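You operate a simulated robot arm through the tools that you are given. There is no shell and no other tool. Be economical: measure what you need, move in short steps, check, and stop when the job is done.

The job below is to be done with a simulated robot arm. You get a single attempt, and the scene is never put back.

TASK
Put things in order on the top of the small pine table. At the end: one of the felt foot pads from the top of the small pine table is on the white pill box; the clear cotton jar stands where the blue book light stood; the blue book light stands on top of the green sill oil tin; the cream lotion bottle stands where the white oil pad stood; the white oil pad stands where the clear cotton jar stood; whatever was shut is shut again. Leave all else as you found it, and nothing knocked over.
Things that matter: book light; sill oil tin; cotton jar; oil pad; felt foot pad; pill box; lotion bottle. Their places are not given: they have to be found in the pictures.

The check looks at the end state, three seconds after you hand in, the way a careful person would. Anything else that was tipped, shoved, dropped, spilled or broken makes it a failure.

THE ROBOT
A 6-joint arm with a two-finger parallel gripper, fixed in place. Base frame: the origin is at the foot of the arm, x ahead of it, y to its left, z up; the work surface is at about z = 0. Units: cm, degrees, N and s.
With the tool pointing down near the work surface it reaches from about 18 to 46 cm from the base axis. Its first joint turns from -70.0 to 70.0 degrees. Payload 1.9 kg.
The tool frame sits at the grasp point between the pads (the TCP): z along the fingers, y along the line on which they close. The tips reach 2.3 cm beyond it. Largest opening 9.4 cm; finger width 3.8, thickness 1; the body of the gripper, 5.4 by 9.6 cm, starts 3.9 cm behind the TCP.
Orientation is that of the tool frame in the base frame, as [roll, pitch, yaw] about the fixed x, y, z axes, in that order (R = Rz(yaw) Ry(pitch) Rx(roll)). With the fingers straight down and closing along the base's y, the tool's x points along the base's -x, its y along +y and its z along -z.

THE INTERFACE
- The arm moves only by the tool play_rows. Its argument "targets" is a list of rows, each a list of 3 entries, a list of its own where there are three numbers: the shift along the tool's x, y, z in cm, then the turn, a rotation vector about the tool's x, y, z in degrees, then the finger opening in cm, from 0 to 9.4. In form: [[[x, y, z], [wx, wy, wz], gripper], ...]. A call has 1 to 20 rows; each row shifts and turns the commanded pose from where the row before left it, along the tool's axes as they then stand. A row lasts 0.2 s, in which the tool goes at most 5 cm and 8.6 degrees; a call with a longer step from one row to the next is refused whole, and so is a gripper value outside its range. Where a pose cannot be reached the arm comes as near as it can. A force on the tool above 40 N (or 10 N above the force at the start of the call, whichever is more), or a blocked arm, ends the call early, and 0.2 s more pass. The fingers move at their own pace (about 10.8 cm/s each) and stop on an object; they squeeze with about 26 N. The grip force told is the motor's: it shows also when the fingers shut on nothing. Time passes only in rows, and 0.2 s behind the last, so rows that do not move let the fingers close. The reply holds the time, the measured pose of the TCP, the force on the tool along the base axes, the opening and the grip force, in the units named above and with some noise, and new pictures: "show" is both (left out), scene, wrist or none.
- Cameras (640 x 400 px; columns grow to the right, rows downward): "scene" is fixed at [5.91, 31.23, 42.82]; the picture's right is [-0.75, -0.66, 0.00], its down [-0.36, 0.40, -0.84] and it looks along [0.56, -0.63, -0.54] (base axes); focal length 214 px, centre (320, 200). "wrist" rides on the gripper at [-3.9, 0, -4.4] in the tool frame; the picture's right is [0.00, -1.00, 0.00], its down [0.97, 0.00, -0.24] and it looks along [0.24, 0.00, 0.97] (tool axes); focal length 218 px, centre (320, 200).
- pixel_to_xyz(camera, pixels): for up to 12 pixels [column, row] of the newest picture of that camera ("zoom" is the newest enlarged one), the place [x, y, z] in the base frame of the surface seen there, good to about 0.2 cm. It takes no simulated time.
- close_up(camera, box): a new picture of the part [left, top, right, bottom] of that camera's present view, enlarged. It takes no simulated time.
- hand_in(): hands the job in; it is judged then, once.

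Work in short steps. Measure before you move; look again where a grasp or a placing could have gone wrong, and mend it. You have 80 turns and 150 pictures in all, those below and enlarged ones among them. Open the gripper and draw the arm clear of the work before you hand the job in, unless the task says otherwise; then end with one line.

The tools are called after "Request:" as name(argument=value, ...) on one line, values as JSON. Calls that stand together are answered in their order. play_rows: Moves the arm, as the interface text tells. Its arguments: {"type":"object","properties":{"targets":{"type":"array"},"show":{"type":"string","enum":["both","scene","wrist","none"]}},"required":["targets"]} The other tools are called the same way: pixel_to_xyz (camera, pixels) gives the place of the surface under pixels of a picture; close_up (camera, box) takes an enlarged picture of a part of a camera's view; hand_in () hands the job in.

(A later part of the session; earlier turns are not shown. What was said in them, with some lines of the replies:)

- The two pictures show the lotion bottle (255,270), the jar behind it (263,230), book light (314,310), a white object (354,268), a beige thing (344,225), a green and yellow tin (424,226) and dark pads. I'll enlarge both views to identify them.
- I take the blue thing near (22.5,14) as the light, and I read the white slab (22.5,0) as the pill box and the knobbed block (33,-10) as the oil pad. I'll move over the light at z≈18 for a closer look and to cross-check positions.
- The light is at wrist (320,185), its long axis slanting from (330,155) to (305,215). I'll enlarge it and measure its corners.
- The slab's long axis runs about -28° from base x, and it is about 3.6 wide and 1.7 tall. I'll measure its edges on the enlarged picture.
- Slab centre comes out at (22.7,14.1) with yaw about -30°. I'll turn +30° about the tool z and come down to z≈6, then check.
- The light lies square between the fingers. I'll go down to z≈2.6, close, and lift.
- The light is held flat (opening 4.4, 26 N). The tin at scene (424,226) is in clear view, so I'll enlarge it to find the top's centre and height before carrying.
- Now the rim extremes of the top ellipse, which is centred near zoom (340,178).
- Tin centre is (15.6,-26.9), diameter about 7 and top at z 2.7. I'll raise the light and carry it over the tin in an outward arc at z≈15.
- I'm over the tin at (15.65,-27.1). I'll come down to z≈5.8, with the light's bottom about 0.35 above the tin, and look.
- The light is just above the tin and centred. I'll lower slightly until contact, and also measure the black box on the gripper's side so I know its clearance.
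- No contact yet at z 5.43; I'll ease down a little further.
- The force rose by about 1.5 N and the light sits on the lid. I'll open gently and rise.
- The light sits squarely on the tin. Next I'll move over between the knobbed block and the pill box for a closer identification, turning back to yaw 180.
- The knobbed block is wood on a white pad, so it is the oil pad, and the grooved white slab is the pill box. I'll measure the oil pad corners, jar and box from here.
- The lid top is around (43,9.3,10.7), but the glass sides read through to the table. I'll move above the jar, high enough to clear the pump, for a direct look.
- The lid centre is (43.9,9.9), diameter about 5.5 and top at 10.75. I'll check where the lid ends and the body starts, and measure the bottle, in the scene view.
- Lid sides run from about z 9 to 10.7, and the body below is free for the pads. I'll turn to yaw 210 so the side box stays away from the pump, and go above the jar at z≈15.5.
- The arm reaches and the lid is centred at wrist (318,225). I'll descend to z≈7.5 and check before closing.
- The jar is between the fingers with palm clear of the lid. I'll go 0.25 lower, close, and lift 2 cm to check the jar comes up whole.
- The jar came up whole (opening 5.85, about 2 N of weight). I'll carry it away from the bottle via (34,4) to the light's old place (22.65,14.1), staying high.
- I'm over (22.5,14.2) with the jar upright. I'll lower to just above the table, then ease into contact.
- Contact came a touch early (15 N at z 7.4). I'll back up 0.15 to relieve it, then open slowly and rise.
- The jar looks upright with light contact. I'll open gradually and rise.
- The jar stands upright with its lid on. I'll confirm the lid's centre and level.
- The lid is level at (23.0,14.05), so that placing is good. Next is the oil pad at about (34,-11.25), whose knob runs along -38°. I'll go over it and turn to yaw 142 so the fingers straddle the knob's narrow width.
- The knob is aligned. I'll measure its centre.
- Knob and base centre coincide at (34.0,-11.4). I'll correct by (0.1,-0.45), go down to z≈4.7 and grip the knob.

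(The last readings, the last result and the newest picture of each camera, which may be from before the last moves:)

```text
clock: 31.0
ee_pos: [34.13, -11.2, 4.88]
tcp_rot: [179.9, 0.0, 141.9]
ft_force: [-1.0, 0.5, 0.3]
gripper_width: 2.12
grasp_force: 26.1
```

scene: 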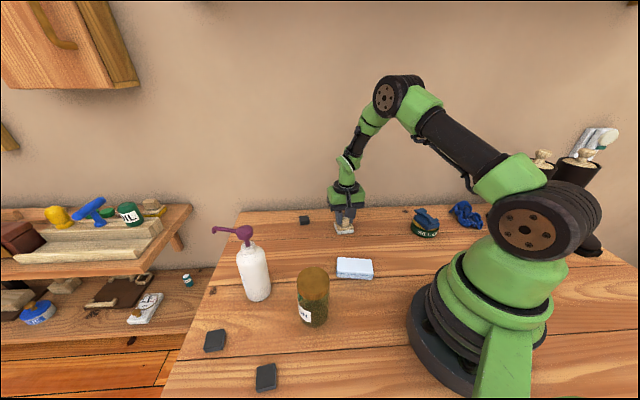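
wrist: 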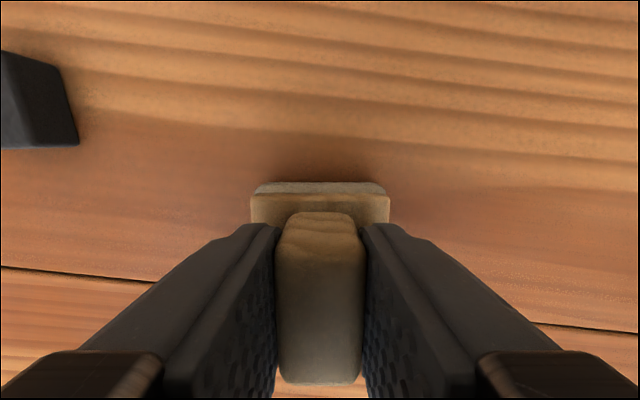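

The knob is gripped (opening 2.1). I'll lift, turn back to yaw 210 (to keep the side box off the pump), and carry it to above the jar's old place (43.9,9.9).

Request:
play_rows(targets=[[[0, 0, -2], [0, 0, 0], 1], [[0, 0, -1], [0, 0, -8.5], 1], [[0, 0, -1], [0, 0, -8.5], 1], [[0, 0, -1], [0, 0, -8.5], 1], [[0, 0, -1], [0, 0, -8.5], 1], [[0, 0, -1], [0, 0, -8.5], 1], [[0, 0, -1], [0, 0, -8.5], 1], [[0, 0, -1], [0, 0, -8.5], 1], [[0, 0, 0], [0, 0, -8.5], 1], [[-3.18, 2.243, 0], [0, 0, 0], 1], [[-3.18, 2.243, 0], [0, 0, 0], 1], [[-3.18, 2.243, 0], [0, 0, 0], 1], [[-3.18, 2.243, 0], [0, 0, 0], 1], [[-3.18, 2.243, 0], [0, 0, 0], 1], [[-3.18, 2.243, 0], [0, 0, 0], 1], [[0, 0, 0], [0, 0, 0], 1]])

```text
clock: 34.4
ee_pos: [44.12, 9.43, 13.94]
tcp_rot: [-180.0, 0.0, -150.1]
ft_force: [0.0, 0.7, -1.1]
gripper_width: 2.14
grasp_force: 26.1
```

scene: 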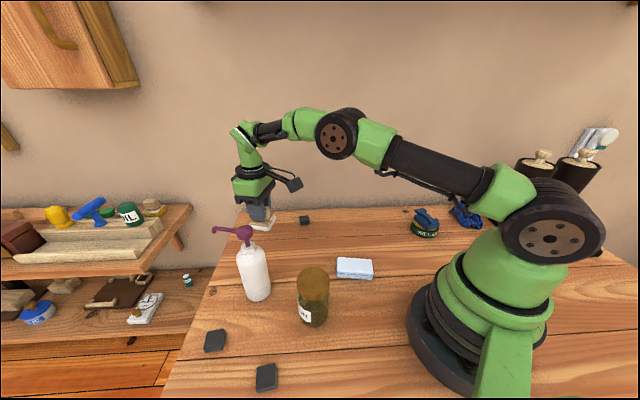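
wrist: 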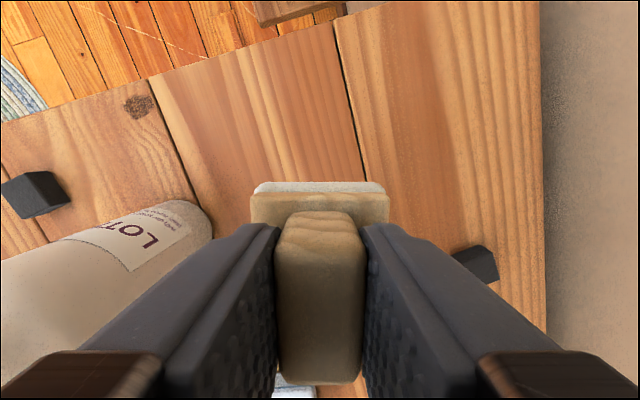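

Held well at (44.1,9.4). I'll correct by 0.45 in tool y and lower to just above contact (z≈4.95).

Request:
play_rows(targets=[[[0, 0.4, 3], [0, 0, 0], 1], [[0, 0, 3.5], [0, 0, 0], 1], [[0, 0, 2.2], [0, 0, 0], 1], [[0, 0, 0.15], [0, 0, 0], 1], [[0, 0, 0], [0, 0, 0], 1]], show="wrist")

```text
clock: 35.6
ee_pos: [43.58, 10.07, 4.8]
tcp_rot: [180.0, 0.1, -150.0]
ft_force: [0.2, -2.6, 3.3]
gripper_width: 2.14
grasp_force: 25.7
```

wrist: 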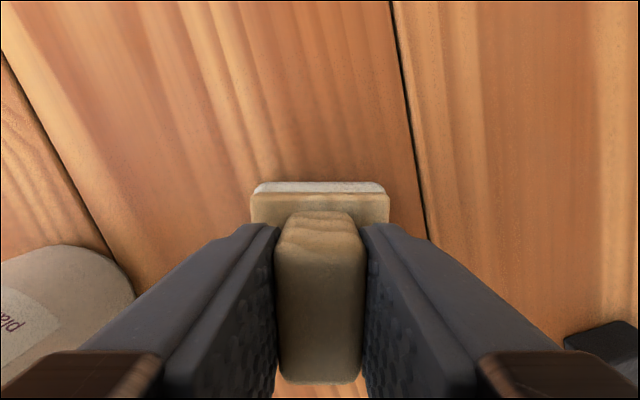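

Contact at z 4.8 (3 N). I'll release and rise to z≈17.

Request:
play_rows(targets=[[[0, 0, 0], [0, 0, 0], 3], [[0, 0, 0], [0, 0, 0], 5], [[0, 0, -2], [0, 0, 0], 5], [[0, 0, -4], [0, 0, 0], 5], [[0, 0, -4], [0, 0, 0], 5], [[0, 0, -3], [0, 0, 0], 5], [[0, 0, 0], [0, 0, 0], 5]])

Request:
close_up(camera="scene", box=[200, 200, 360, 310])

Request:
close_up(camera="wrist", box=[240, 120, 400, 260])

Request:
pixel_to_xyz(camera="scene", pixels=[[232, 231], [239, 231], [244, 228], [250, 232], [245, 237], [244, 234], [225, 230], [216, 229], [214, 232]])

```text
clock: 37.2
ee_pos: [43.38, 10.24, 18.16]
tcp_rot: [179.9, 0.0, -150.0]
ft_force: [-0.5, 0.0, 0.2]
gripper_width: 5.02
grasp_force: 0.0
```

scene: 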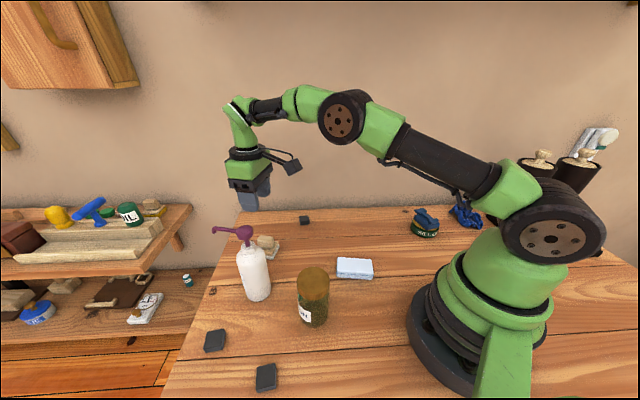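
wrist: 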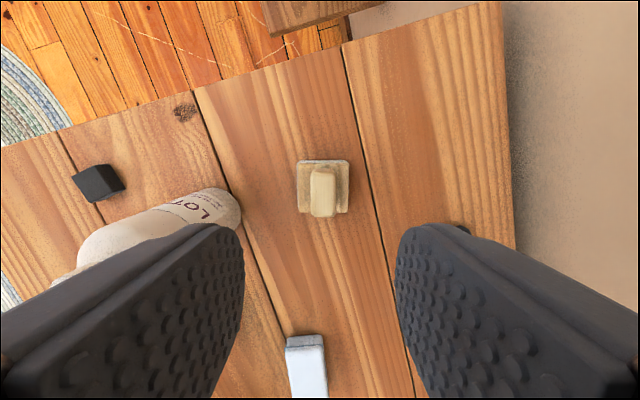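

```text
3.64 times, centred on (280, 255) of scene
```

zoom: 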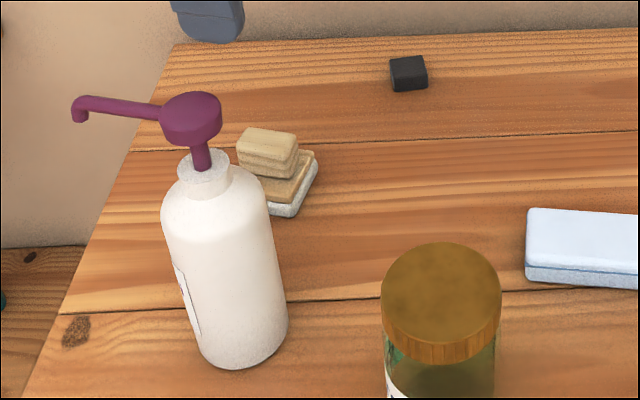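

```text
2.86 times, centred on (320, 190) of wrist
```

zoom: 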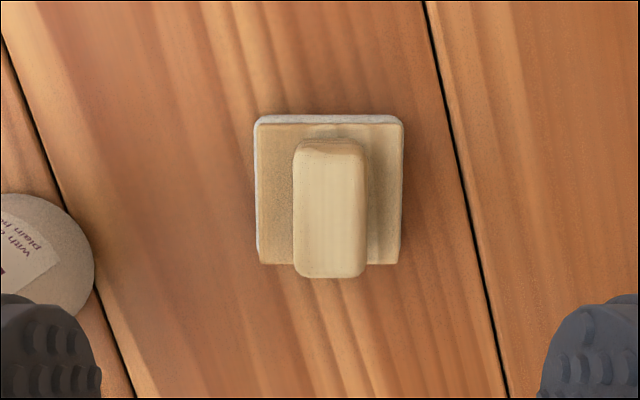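

```text
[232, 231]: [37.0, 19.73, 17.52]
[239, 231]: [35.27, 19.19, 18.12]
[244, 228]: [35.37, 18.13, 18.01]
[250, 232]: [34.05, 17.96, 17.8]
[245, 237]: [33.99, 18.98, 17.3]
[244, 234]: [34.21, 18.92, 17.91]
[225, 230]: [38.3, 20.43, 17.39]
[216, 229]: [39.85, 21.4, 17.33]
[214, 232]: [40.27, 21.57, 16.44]
```

The oil pad stands flat on the jar's old spot. The pump head is a disc near (34.7,18.5), top at 18, with the spout pointing along +29°; I'll rise and go over it at z≈25 with yaw 210, which straddles the spout.

Request:
play_rows(targets=[[[0, 0, -3.5], [0, 0, 0], 7], [[0, 0, -3], [0, 0, 0], 7], [[1.13, 3.83, 0], [0, 0, 0], 7], [[1.13, 3.83, 0], [0, 0, 0], 7], [[1.13, 3.83, 0], [0, 0, 0], 7], [[0, 0, 0], [0, 0, 0], 7]])

Request:
close_up(camera="wrist", box=[200, 100, 440, 300])

```text
clock: 38.6
ee_pos: [34.52, 18.38, 24.26]
tcp_rot: [-180.0, 0.1, -150.1]
ft_force: [-0.2, -0.1, -0.6]
gripper_width: 7.02
grasp_force: 0.1
out of reach, approached as far as the arm can: row 2
```

scene: 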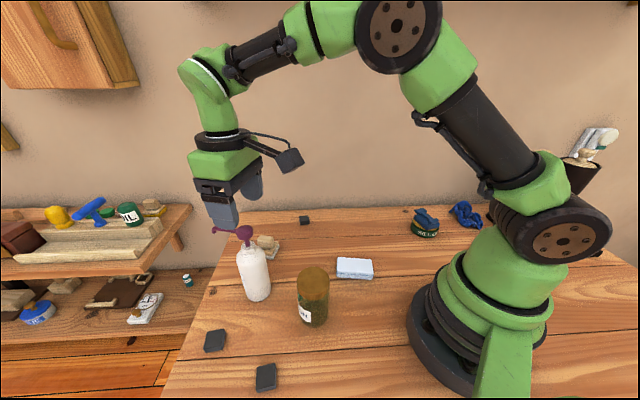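
wrist: 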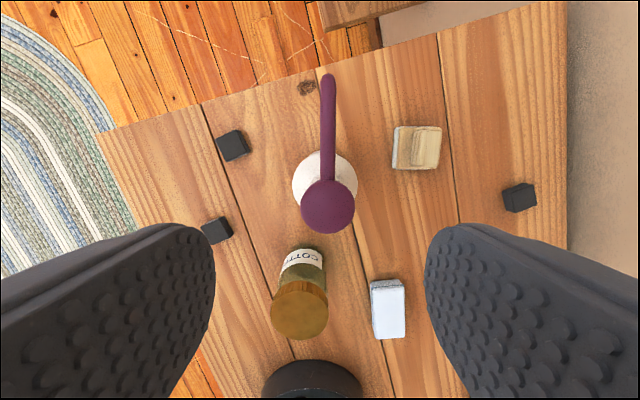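

```text
2.00 times, centred on (320, 200) of wrist
```

zoom: 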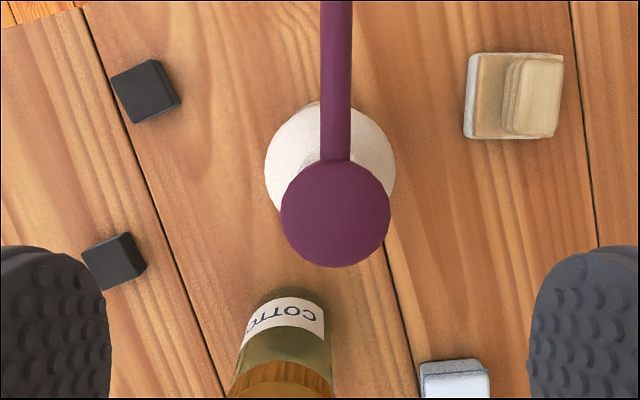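

The spout lines up exactly with the tool's x axis. I'll measure the disc and body edges.

Request:
pixel_to_xyz(camera="zoom", pixels=[[336, 213], [285, 213], [385, 213], [336, 262], [336, 165], [270, 170], [390, 160], [336, 40], [300, 120]])

```text
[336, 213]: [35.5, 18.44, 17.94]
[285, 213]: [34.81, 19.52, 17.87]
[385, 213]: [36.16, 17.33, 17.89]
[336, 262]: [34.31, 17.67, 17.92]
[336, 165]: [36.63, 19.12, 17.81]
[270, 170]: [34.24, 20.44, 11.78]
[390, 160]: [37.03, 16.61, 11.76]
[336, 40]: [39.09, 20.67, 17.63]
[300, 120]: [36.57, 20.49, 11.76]
```

Disc centre is (35.5,18.4), diameter about 2.6. I'll shift there, descend to z≈17.1, and look before closing.

Request:
play_rows(targets=[[[-0.89, -0.46, 0], [0, 0, 0], 6], [[0, 0, 3], [0, 0, 0], 6], [[0, 0, 3], [0, 0, 0], 6], [[0, 0, 1.15], [0, 0, 0], 6], [[0, 0, 0], [0, 0, 0], 6]])

Request:
close_up(camera="scene", box=[190, 180, 310, 310])

```text
clock: 39.8
ee_pos: [35.5, 18.51, 17.17]
tcp_rot: [-180.0, 0.0, -149.9]
ft_force: [-0.3, 0.1, 0.3]
gripper_width: 5.99
grasp_force: 0.0
```

scene: 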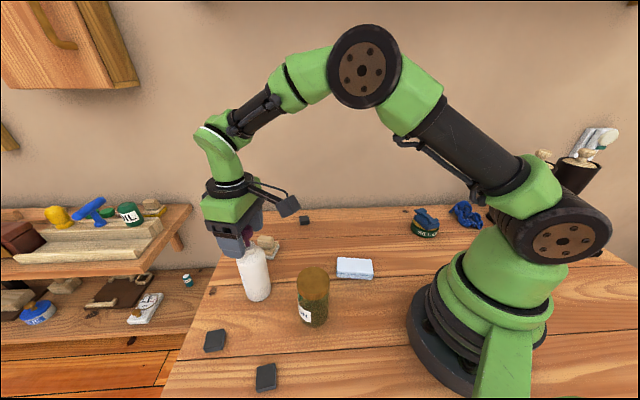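
wrist: 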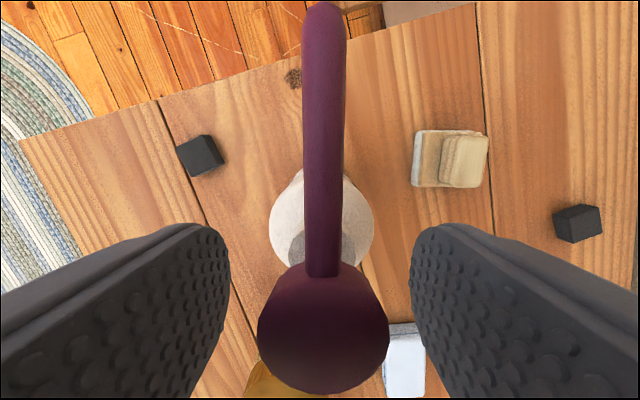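

```text
3.08 times, centred on (250, 245) of scene
```

zoom: 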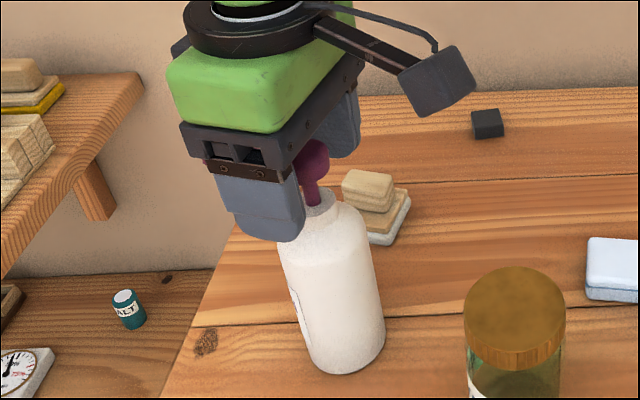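

The head is centred between the fingers. I'll close and lift 1.5 cm as a test.

Request:
play_rows(targets=[[[0, 0, 0], [0, 0, 0], 4], [[0, 0, 0], [0, 0, 0], 3], [[0, 0, 0], [0, 0, 0], 1.5], [[0, 0, 0], [0, 0, 0], 1.5], [[0, 0, 0], [0, 0, 0], 1.5], [[0, 0, -0.5], [0, 0, 0], 1.5], [[0, 0, -1], [0, 0, 0], 1.5], [[0, 0, 0], [0, 0, 0], 1.5]])

Request:
close_up(camera="scene", box=[190, 180, 310, 310])

```text
clock: 41.6
ee_pos: [35.56, 18.6, 18.69]
tcp_rot: [-179.9, 0.0, -149.9]
ft_force: [0.0, -0.6, -1.9]
gripper_width: 2.69
grasp_force: 25.7
```

scene: 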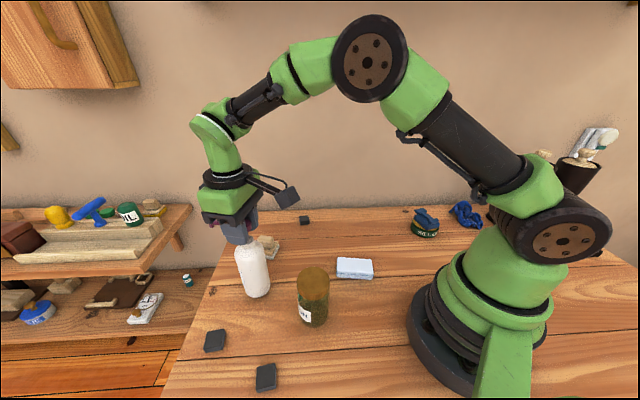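
wrist: 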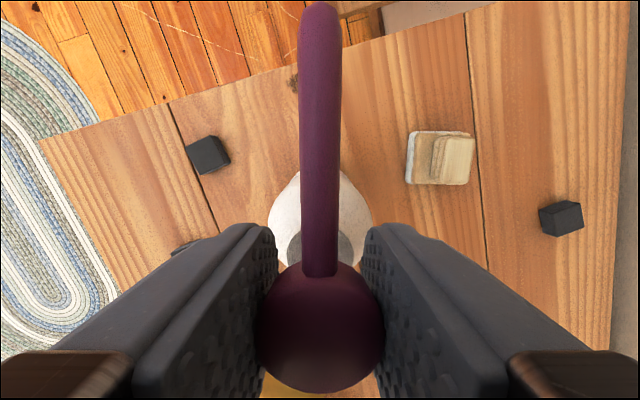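

```text
3.08 times, centred on (250, 245) of scene
```

zoom: 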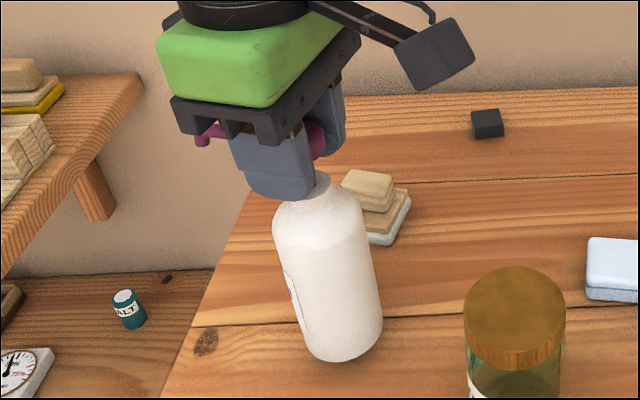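

The bottle hangs upright from the pump (2.7 opening, about 2 N). I'll raise it to z≈21 and carry it gently along x≈35 to above the oil pad's old place (34.0,-11.4).

Request:
play_rows(targets=[[[0, 0, -1.3], [0, 0, 0], 1.5], [[0, 0, -1.2], [0, 0, 0], 1.5], [[0.817, -1.26, 0], [0, 0, 0], 1.5], [[1.226, -1.89, 0], [0, 0, 0], 1.5], [[1.634, -2.52, 0], [0, 0, 0], 1.5], [[1.634, -2.52, 0], [0, 0, 0], 1.5], [[1.634, -2.52, 0], [0, 0, 0], 1.5], [[1.634, -2.52, 0], [0, 0, 0], 1.5], [[1.634, -2.52, 0], [0, 0, 0], 1.5], [[1.634, -2.52, 0], [0, 0, 0], 1.5], [[1.634, -2.52, 0], [0, 0, 0], 1.5], [[1.226, -1.89, 0], [0, 0, 0], 1.5], [[0.817, -1.26, 0], [0, 0, 0], 1.5], [[0.817, -1.26, 0], [0, 0, 0], 1.5], [[0, 0, 0], [0, 0, 0], 1.5], [[0, 0, 0], [0, 0, 0], 1.5]])

Request:
close_up(camera="scene", box=[280, 130, 420, 290])

```text
clock: 45.0
ee_pos: [34.11, -11.46, 21.48]
tcp_rot: [-180.0, 0.0, -150.0]
ft_force: [0.2, 0.7, -1.1]
gripper_width: 2.73
grasp_force: 25.9
```

scene: 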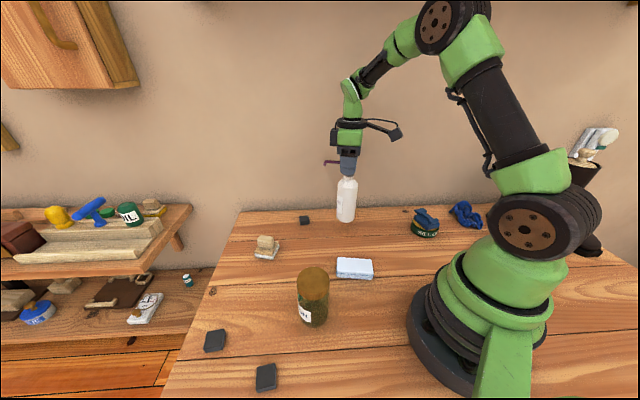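
wrist: 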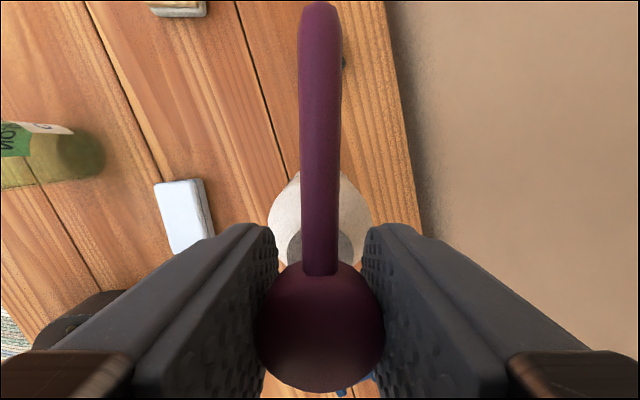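

```text
2.50 times, centred on (350, 210) of scene
```

zoom: 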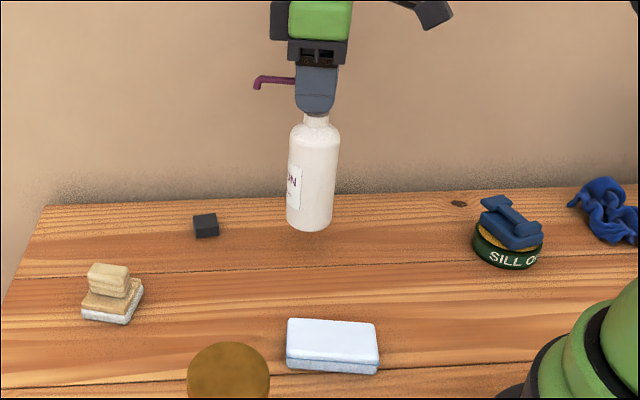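

It's upright at (34.1,-11.46). I'll lower to z≈17.3, then ease down to contact.

Request:
play_rows(targets=[[[0, 0, 1.5], [0, 0, 0], 1.5], [[0, 0, 1.5], [0, 0, 0], 1.5], [[0, 0, 0.9], [0, 0, 0], 1.5], [[0, 0, 0.2], [0, 0, 0], 1.5], [[0, 0, 0.1], [0, 0, 0], 1.5], [[0, 0, 0], [0, 0, 0], 1.5]], show="none")

Request:
close_up(camera="scene", box=[300, 140, 400, 260])

```text
clock: 46.4
ee_pos: [33.97, -11.42, 16.9]
tcp_rot: [-179.9, 0.0, -150.0]
ft_force: [-1.3, -1.2, 1.7]
gripper_width: 2.7
grasp_force: 25.6
```

```text
3.33 times, centred on (350, 200) of scene
```

zoom: 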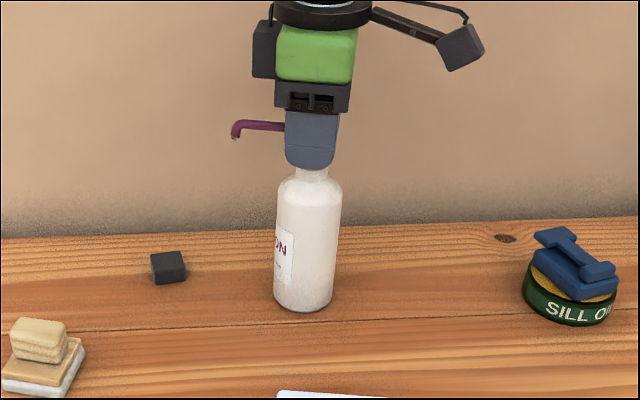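

The bottle stands in light contact. I'll open slowly and rise straight up.

Request:
play_rows(targets=[[[0, 0, 0], [0, 0, 0], 3.2], [[0, 0, 0], [0, 0, 0], 4], [[0, 0, 0], [0, 0, 0], 5.5], [[0, 0, 0], [0, 0, 0], 6], [[0, 0, -1.5], [0, 0, 0], 6], [[0, 0, -3], [0, 0, 0], 6], [[0, 0, -3], [0, 0, 0], 6], [[0, 0, 0], [0, 0, 0], 6]])

Request:
close_up(camera="scene", box=[300, 140, 400, 260])

```text
clock: 48.2
ee_pos: [33.92, -11.45, 24.65]
tcp_rot: [180.0, 0.0, -150.1]
ft_force: [0.0, -0.2, 0.4]
gripper_width: 6.0
grasp_force: 0.0
```

scene: 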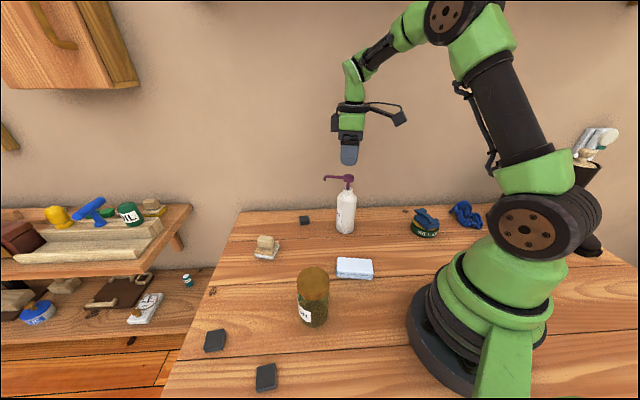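
wrist: 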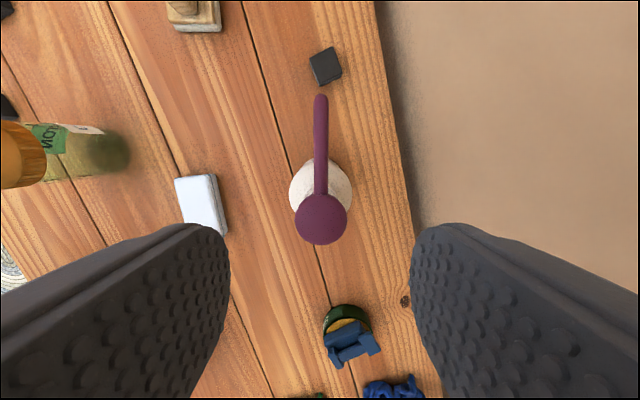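

```text
3.33 times, centred on (350, 200) of scene
```

zoom: 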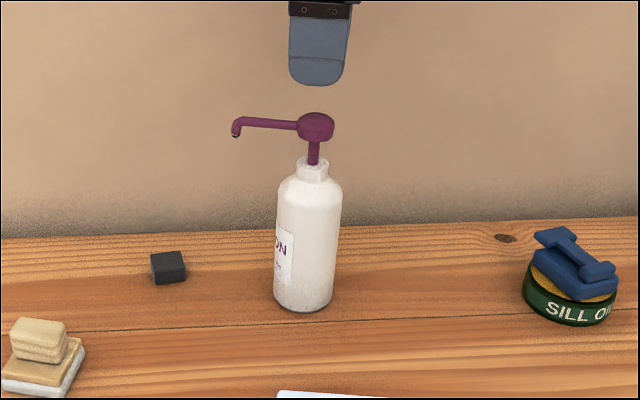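

The bottle stands well. Now the felt pad at about (21,26.5): I'll travel high and then come down to z≈15 over it for a look.

Request:
play_rows(targets=[[[-0.866, 4.365, 0], [0, 0, 0], 6], [[-0.866, 4.365, 0], [0, 0, 0], 6], [[-0.866, 4.365, 0], [0, 0, 0], 6], [[-0.866, 4.365, 0], [0, 0, 0], 6], [[-0.866, 4.365, 0], [0, 0, 0], 6], [[-0.866, 4.365, 0], [0, 0, 0], 6], [[-0.866, 4.365, 0], [0, 0, 0], 6], [[-0.866, 4.365, 0], [0, 0, 0], 6], [[-0.866, 4.365, 0], [0, 0, 0], 6], [[0, 0, 3], [0, 0, 0], 6], [[0, 0, 3.5], [0, 0, 0], 6], [[0, 0, 3], [0, 0, 0], 6], [[0, 0, 0], [0, 0, 0], 6]], show="wrist")

Request:
close_up(camera="wrist", box=[240, 120, 400, 260])

```text
clock: 51.0
ee_pos: [20.98, 26.79, 14.94]
tcp_rot: [-180.0, 0.0, -150.0]
ft_force: [-0.1, 0.3, -0.3]
gripper_width: 6.04
grasp_force: 0.0
```

wrist: 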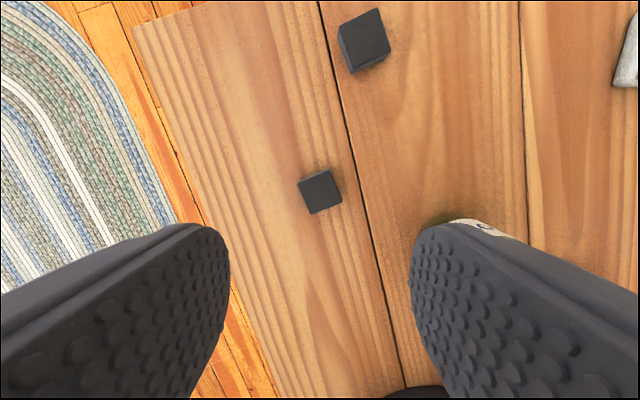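

```text
2.86 times, centred on (320, 190) of wrist
```

zoom: 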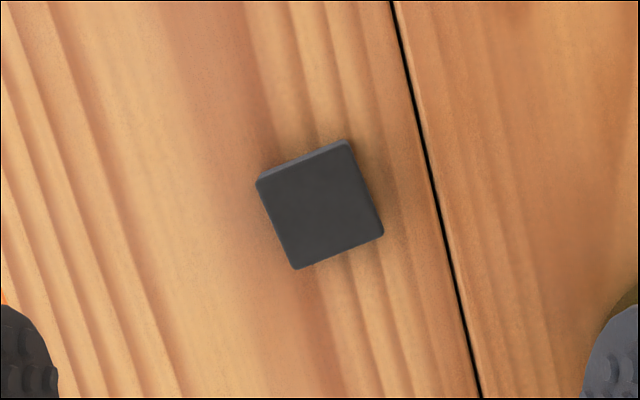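

I'll measure the pad's corners.

Request:
pixel_to_xyz(camera="zoom", pixels=[[266, 188], [348, 155], [377, 231], [298, 263], [321, 210]])

Request:
close_up(camera="scene", box=[320, 245, 390, 290])

Request:
pixel_to_xyz(camera="zoom", pixels=[[170, 120], [460, 140], [450, 250], [160, 225], [315, 185], [100, 300], [320, 265]])

```text
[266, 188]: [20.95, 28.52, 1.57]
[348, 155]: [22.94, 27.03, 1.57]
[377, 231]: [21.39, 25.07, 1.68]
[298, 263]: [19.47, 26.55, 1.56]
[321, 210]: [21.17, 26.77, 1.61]
```

```text
8.89 times, centred on (355, 268) of scene
```

zoom: 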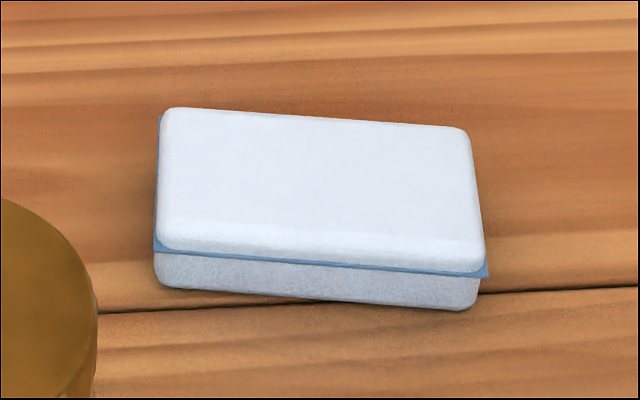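

```text
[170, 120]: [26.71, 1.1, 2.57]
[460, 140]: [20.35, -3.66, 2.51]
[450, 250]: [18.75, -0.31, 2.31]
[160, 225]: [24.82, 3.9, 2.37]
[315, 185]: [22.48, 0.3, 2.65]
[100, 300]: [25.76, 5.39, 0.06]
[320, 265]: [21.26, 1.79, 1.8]
```

The pad centre is (21.2,26.8), 2.5 square, with sides at -37°/53°. I'll turn to yaw 233, come down to z≈2.75 and grip it.

Request:
play_rows(targets=[[[-0.17, -0.1, 2], [0, 0, -7.67], 6], [[0, 0, 2.5], [0, 0, -7.67], 6], [[0, 0, 2.5], [0, 0, -7.66], 6], [[0, 0, 2.5], [0, 0, 0], 6], [[0, 0, 2], [0, 0, 0], 6], [[0, 0, 0.7], [0, 0, 0], 6], [[0, 0, 0], [0, 0, 0], 6]], show="wrist")

```text
clock: 52.6
ee_pos: [21.36, 26.65, 2.63]
tcp_rot: [-180.0, -0.1, -127.0]
ft_force: [0.0, -0.7, 0.5]
gripper_width: 6.0
grasp_force: 0.1
```

wrist: 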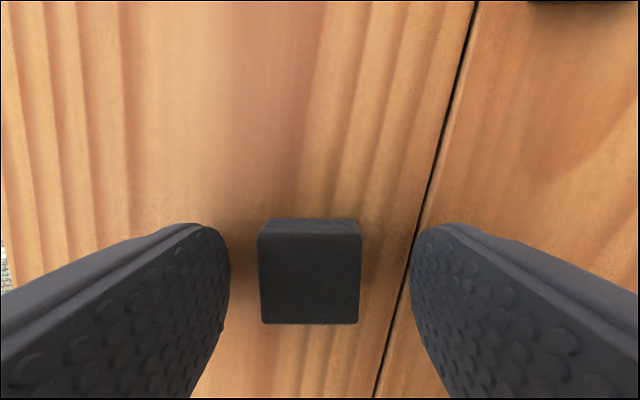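

It's square between the fingers. I'll close, lift to z≈17 (well over the jar), and carry it to above the pill box.

Request:
play_rows(targets=[[[0, 0, 0], [0, 0, 0], 3], [[0, 0, 0], [0, 0, 0], 1.5], [[0, 0, 0], [0, 0, 0], 1.5], [[0, 0, 0], [0, 0, 0], 1.5], [[0, 0, -3], [0, 0, 0], 1.5], [[0, 0, -4], [0, 0, 0], 1.5], [[0, 0, -4], [0, 0, 0], 1.5], [[0, 0, -3.5], [0, 0, 0], 1.5], [[3.397, -2.82, 0], [0, 0, 0], 1.5], [[3.397, -2.82, 0], [0, 0, 0], 1.5], [[3.397, -2.82, 0], [0, 0, 0], 1.5], [[3.397, -2.82, 0], [0, 0, 0], 1.5], [[3.397, -2.82, 0], [0, 0, 0], 1.5], [[3.397, -2.82, 0], [0, 0, 0], 1.5], [[0, 0, 0], [0, 0, 0], 1.5]])

```text
clock: 55.8
ee_pos: [22.62, -0.26, 17.13]
tcp_rot: [180.0, 0.0, -126.9]
ft_force: [0.1, 0.1, 0.1]
gripper_width: 2.74
grasp_force: 26.1
```

scene: 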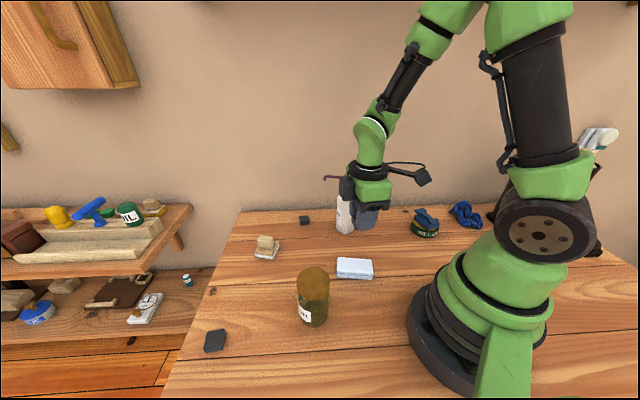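
wrist: 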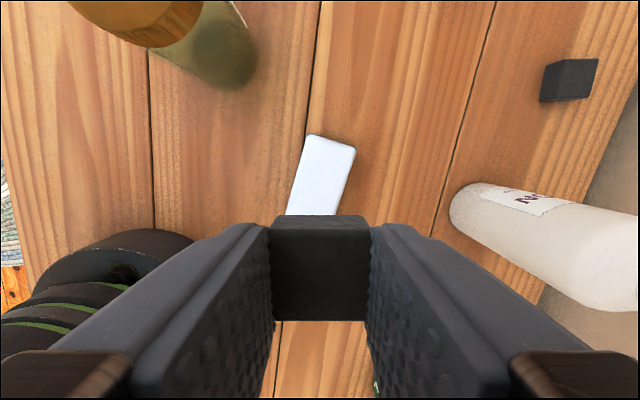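

The pad is held and the arm is near (22.6,-0.3). I'll correct +0.45 in y and descend to z≈6, just above the box lid.

Request:
play_rows(targets=[[[-0.42, 0.21, 2.5], [0, 0, 0], 1.5], [[0, 0, 3], [0, 0, 0], 1.5], [[0, 0, 3], [0, 0, 0], 1.5], [[0, 0, 2.4], [0, 0, 0], 1.5], [[0, 0, 0], [0, 0, 0], 1.5]])

Request:
close_up(camera="scene", box=[310, 210, 430, 290])

```text
clock: 57.0
ee_pos: [22.77, 0.56, 6.25]
tcp_rot: [-180.0, 0.0, -127.0]
ft_force: [-0.9, -0.5, -0.5]
gripper_width: 2.75
grasp_force: 27.0
```

scene: 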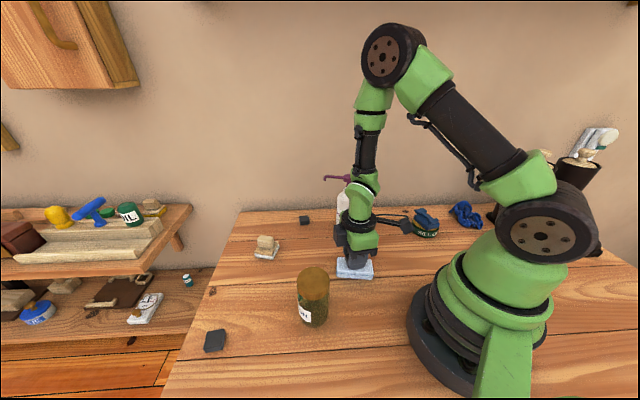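
wrist: 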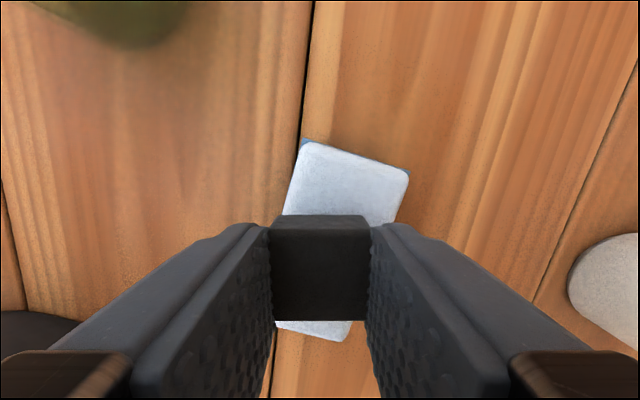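

```text
5.00 times, centred on (370, 250) of scene
```

zoom: 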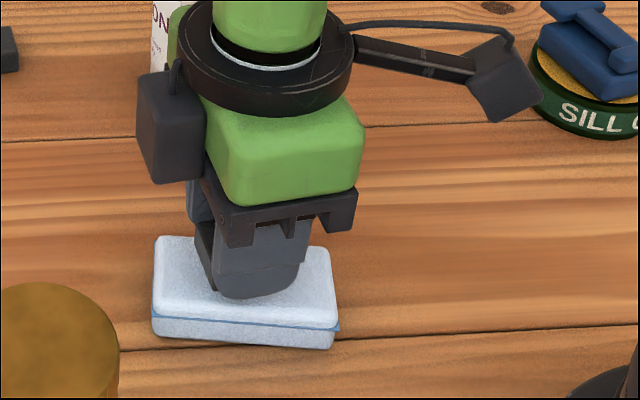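

The pad is centred over the lid. I'll ease down toward contact.

Request:
play_rows(targets=[[[0, 0, 0.5], [0, 0, 0], 1.5], [[0, 0, 0.2], [0, 0, 0], 1.5], [[0, 0, 0.1], [0, 0, 0], 1.5], [[0, 0, 0], [0, 0, 0], 1.5]], show="none")

```text
clock: 58.0
ee_pos: [22.64, 0.35, 5.58]
tcp_rot: [179.9, 0.1, -127.0]
ft_force: [0.2, -0.1, 0.5]
gripper_width: 2.72
grasp_force: 25.9
```

No contact yet at z 5.58; going on in small steps.

Request:
play_rows(targets=[[[0, 0, 0.1], [0, 0, 0], 1.5], [[0, 0, 0.1], [0, 0, 0], 1.5], [[0, 0, 0], [0, 0, 0], 1.5]], show="none")

```text
clock: 58.8
ee_pos: [22.83, 0.63, 5.3]
tcp_rot: [-180.0, 0.1, -127.0]
ft_force: [0.0, 0.3, 0.2]
gripper_width: 2.73
grasp_force: 26.5
```

Request:
play_rows(targets=[[[0, 0, 0.08], [0, 0, 0], 1.5], [[0, 0, 0], [0, 0, 0], 1.5]], show="none")

Request:
close_up(camera="scene", box=[325, 235, 385, 285])

```text
clock: 59.4
ee_pos: [22.7, 0.54, 5.33]
tcp_rot: [180.0, 0.0, -127.0]
ft_force: [-0.5, 0.0, -0.7]
gripper_width: 2.76
grasp_force: 25.7
```

```text
8.00 times, centred on (355, 260) of scene
```

zoom: 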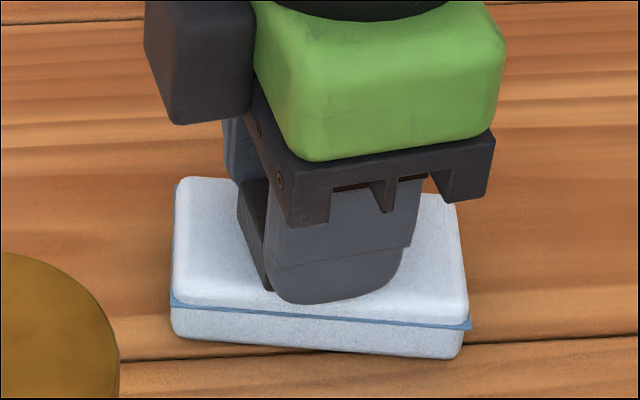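

I'm within about a millimetre of the lid. One more 0.1 step, then open and rise.

Request:
play_rows(targets=[[[0, 0, 0.1], [0, 0, 0], 1.5], [[0, 0, 0], [0, 0, 0], 3.2], [[0, 0, 0], [0, 0, 0], 5], [[0, 0, -1], [0, 0, 0], 5], [[0, 0, -3], [0, 0, 0], 5], [[0, 0, -4], [0, 0, 0], 5], [[0, 0, -4], [0, 0, 0], 5], [[0, 0, -4], [0, 0, 0], 5], [[0, 0, 0], [0, 0, 0], 5]])

Request:
close_up(camera="scene", box=[210, 190, 490, 370])

```text
clock: 61.4
ee_pos: [22.52, 0.28, 21.19]
tcp_rot: [-180.0, -0.1, -126.9]
ft_force: [0.3, 0.0, -0.1]
gripper_width: 4.99
grasp_force: 0.1
```

scene: 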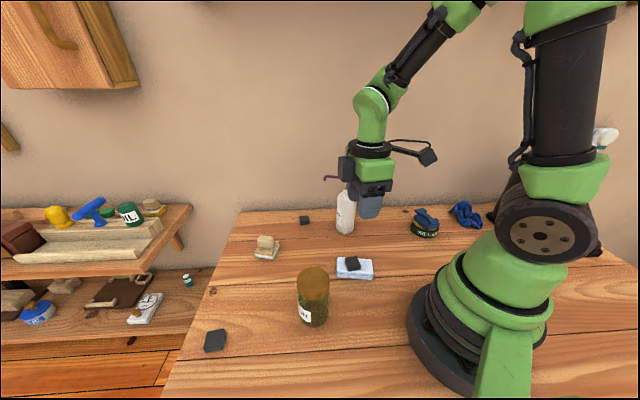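
wrist: 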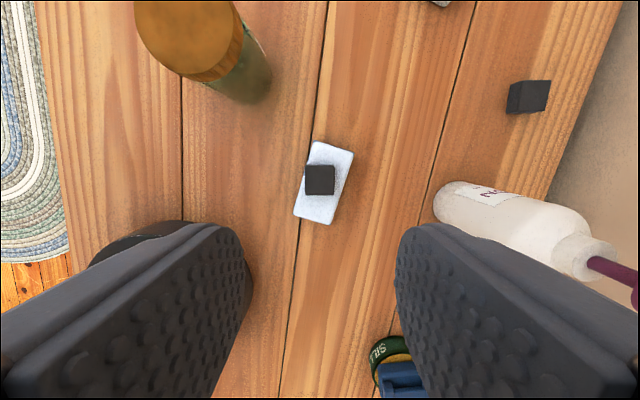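

```text
2.22 times, centred on (350, 280) of scene
```

zoom: 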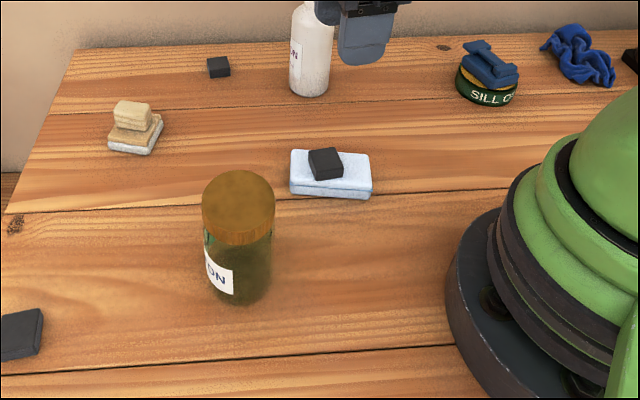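

The pad lies flat on the pill box, and everything else stands where it should. I'll rise a bit more with the gripper open to be clear.

Request:
play_rows(targets=[[[0, 0, -4], [0, 0, 0], 9.4], [[0, 0, -4], [0, 0, 0], 9.4], [[0, 0, 0], [0, 0, 0], 9.4]], show="scene")

```text
clock: 62.2
ee_pos: [22.96, 0.42, 29.31]
tcp_rot: [-180.0, 0.0, -127.1]
ft_force: [0.6, 0.0, -0.4]
gripper_width: 9.42
grasp_force: 0.0
```

scene: 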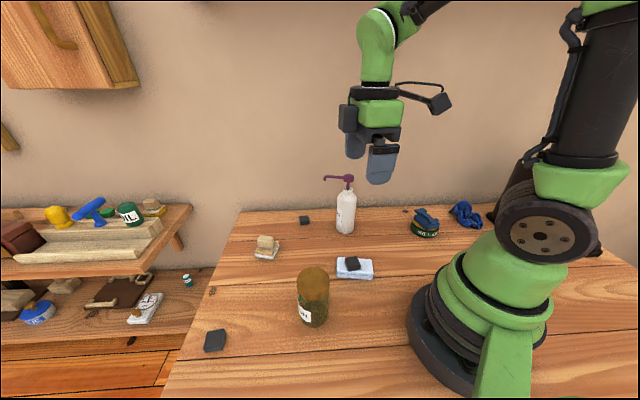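

The arm is clear with the gripper open, and all the placements look right, so I'm handing in.

Request:
hand_in()

```text
The job is handed in.
```

The job is handed in: the book light is on the sill oil tin, the cotton jar, oil pad and lotion bottle stand in their new places, one felt foot pad lies on the pill box, and the last pictures showed nothing knocked over.
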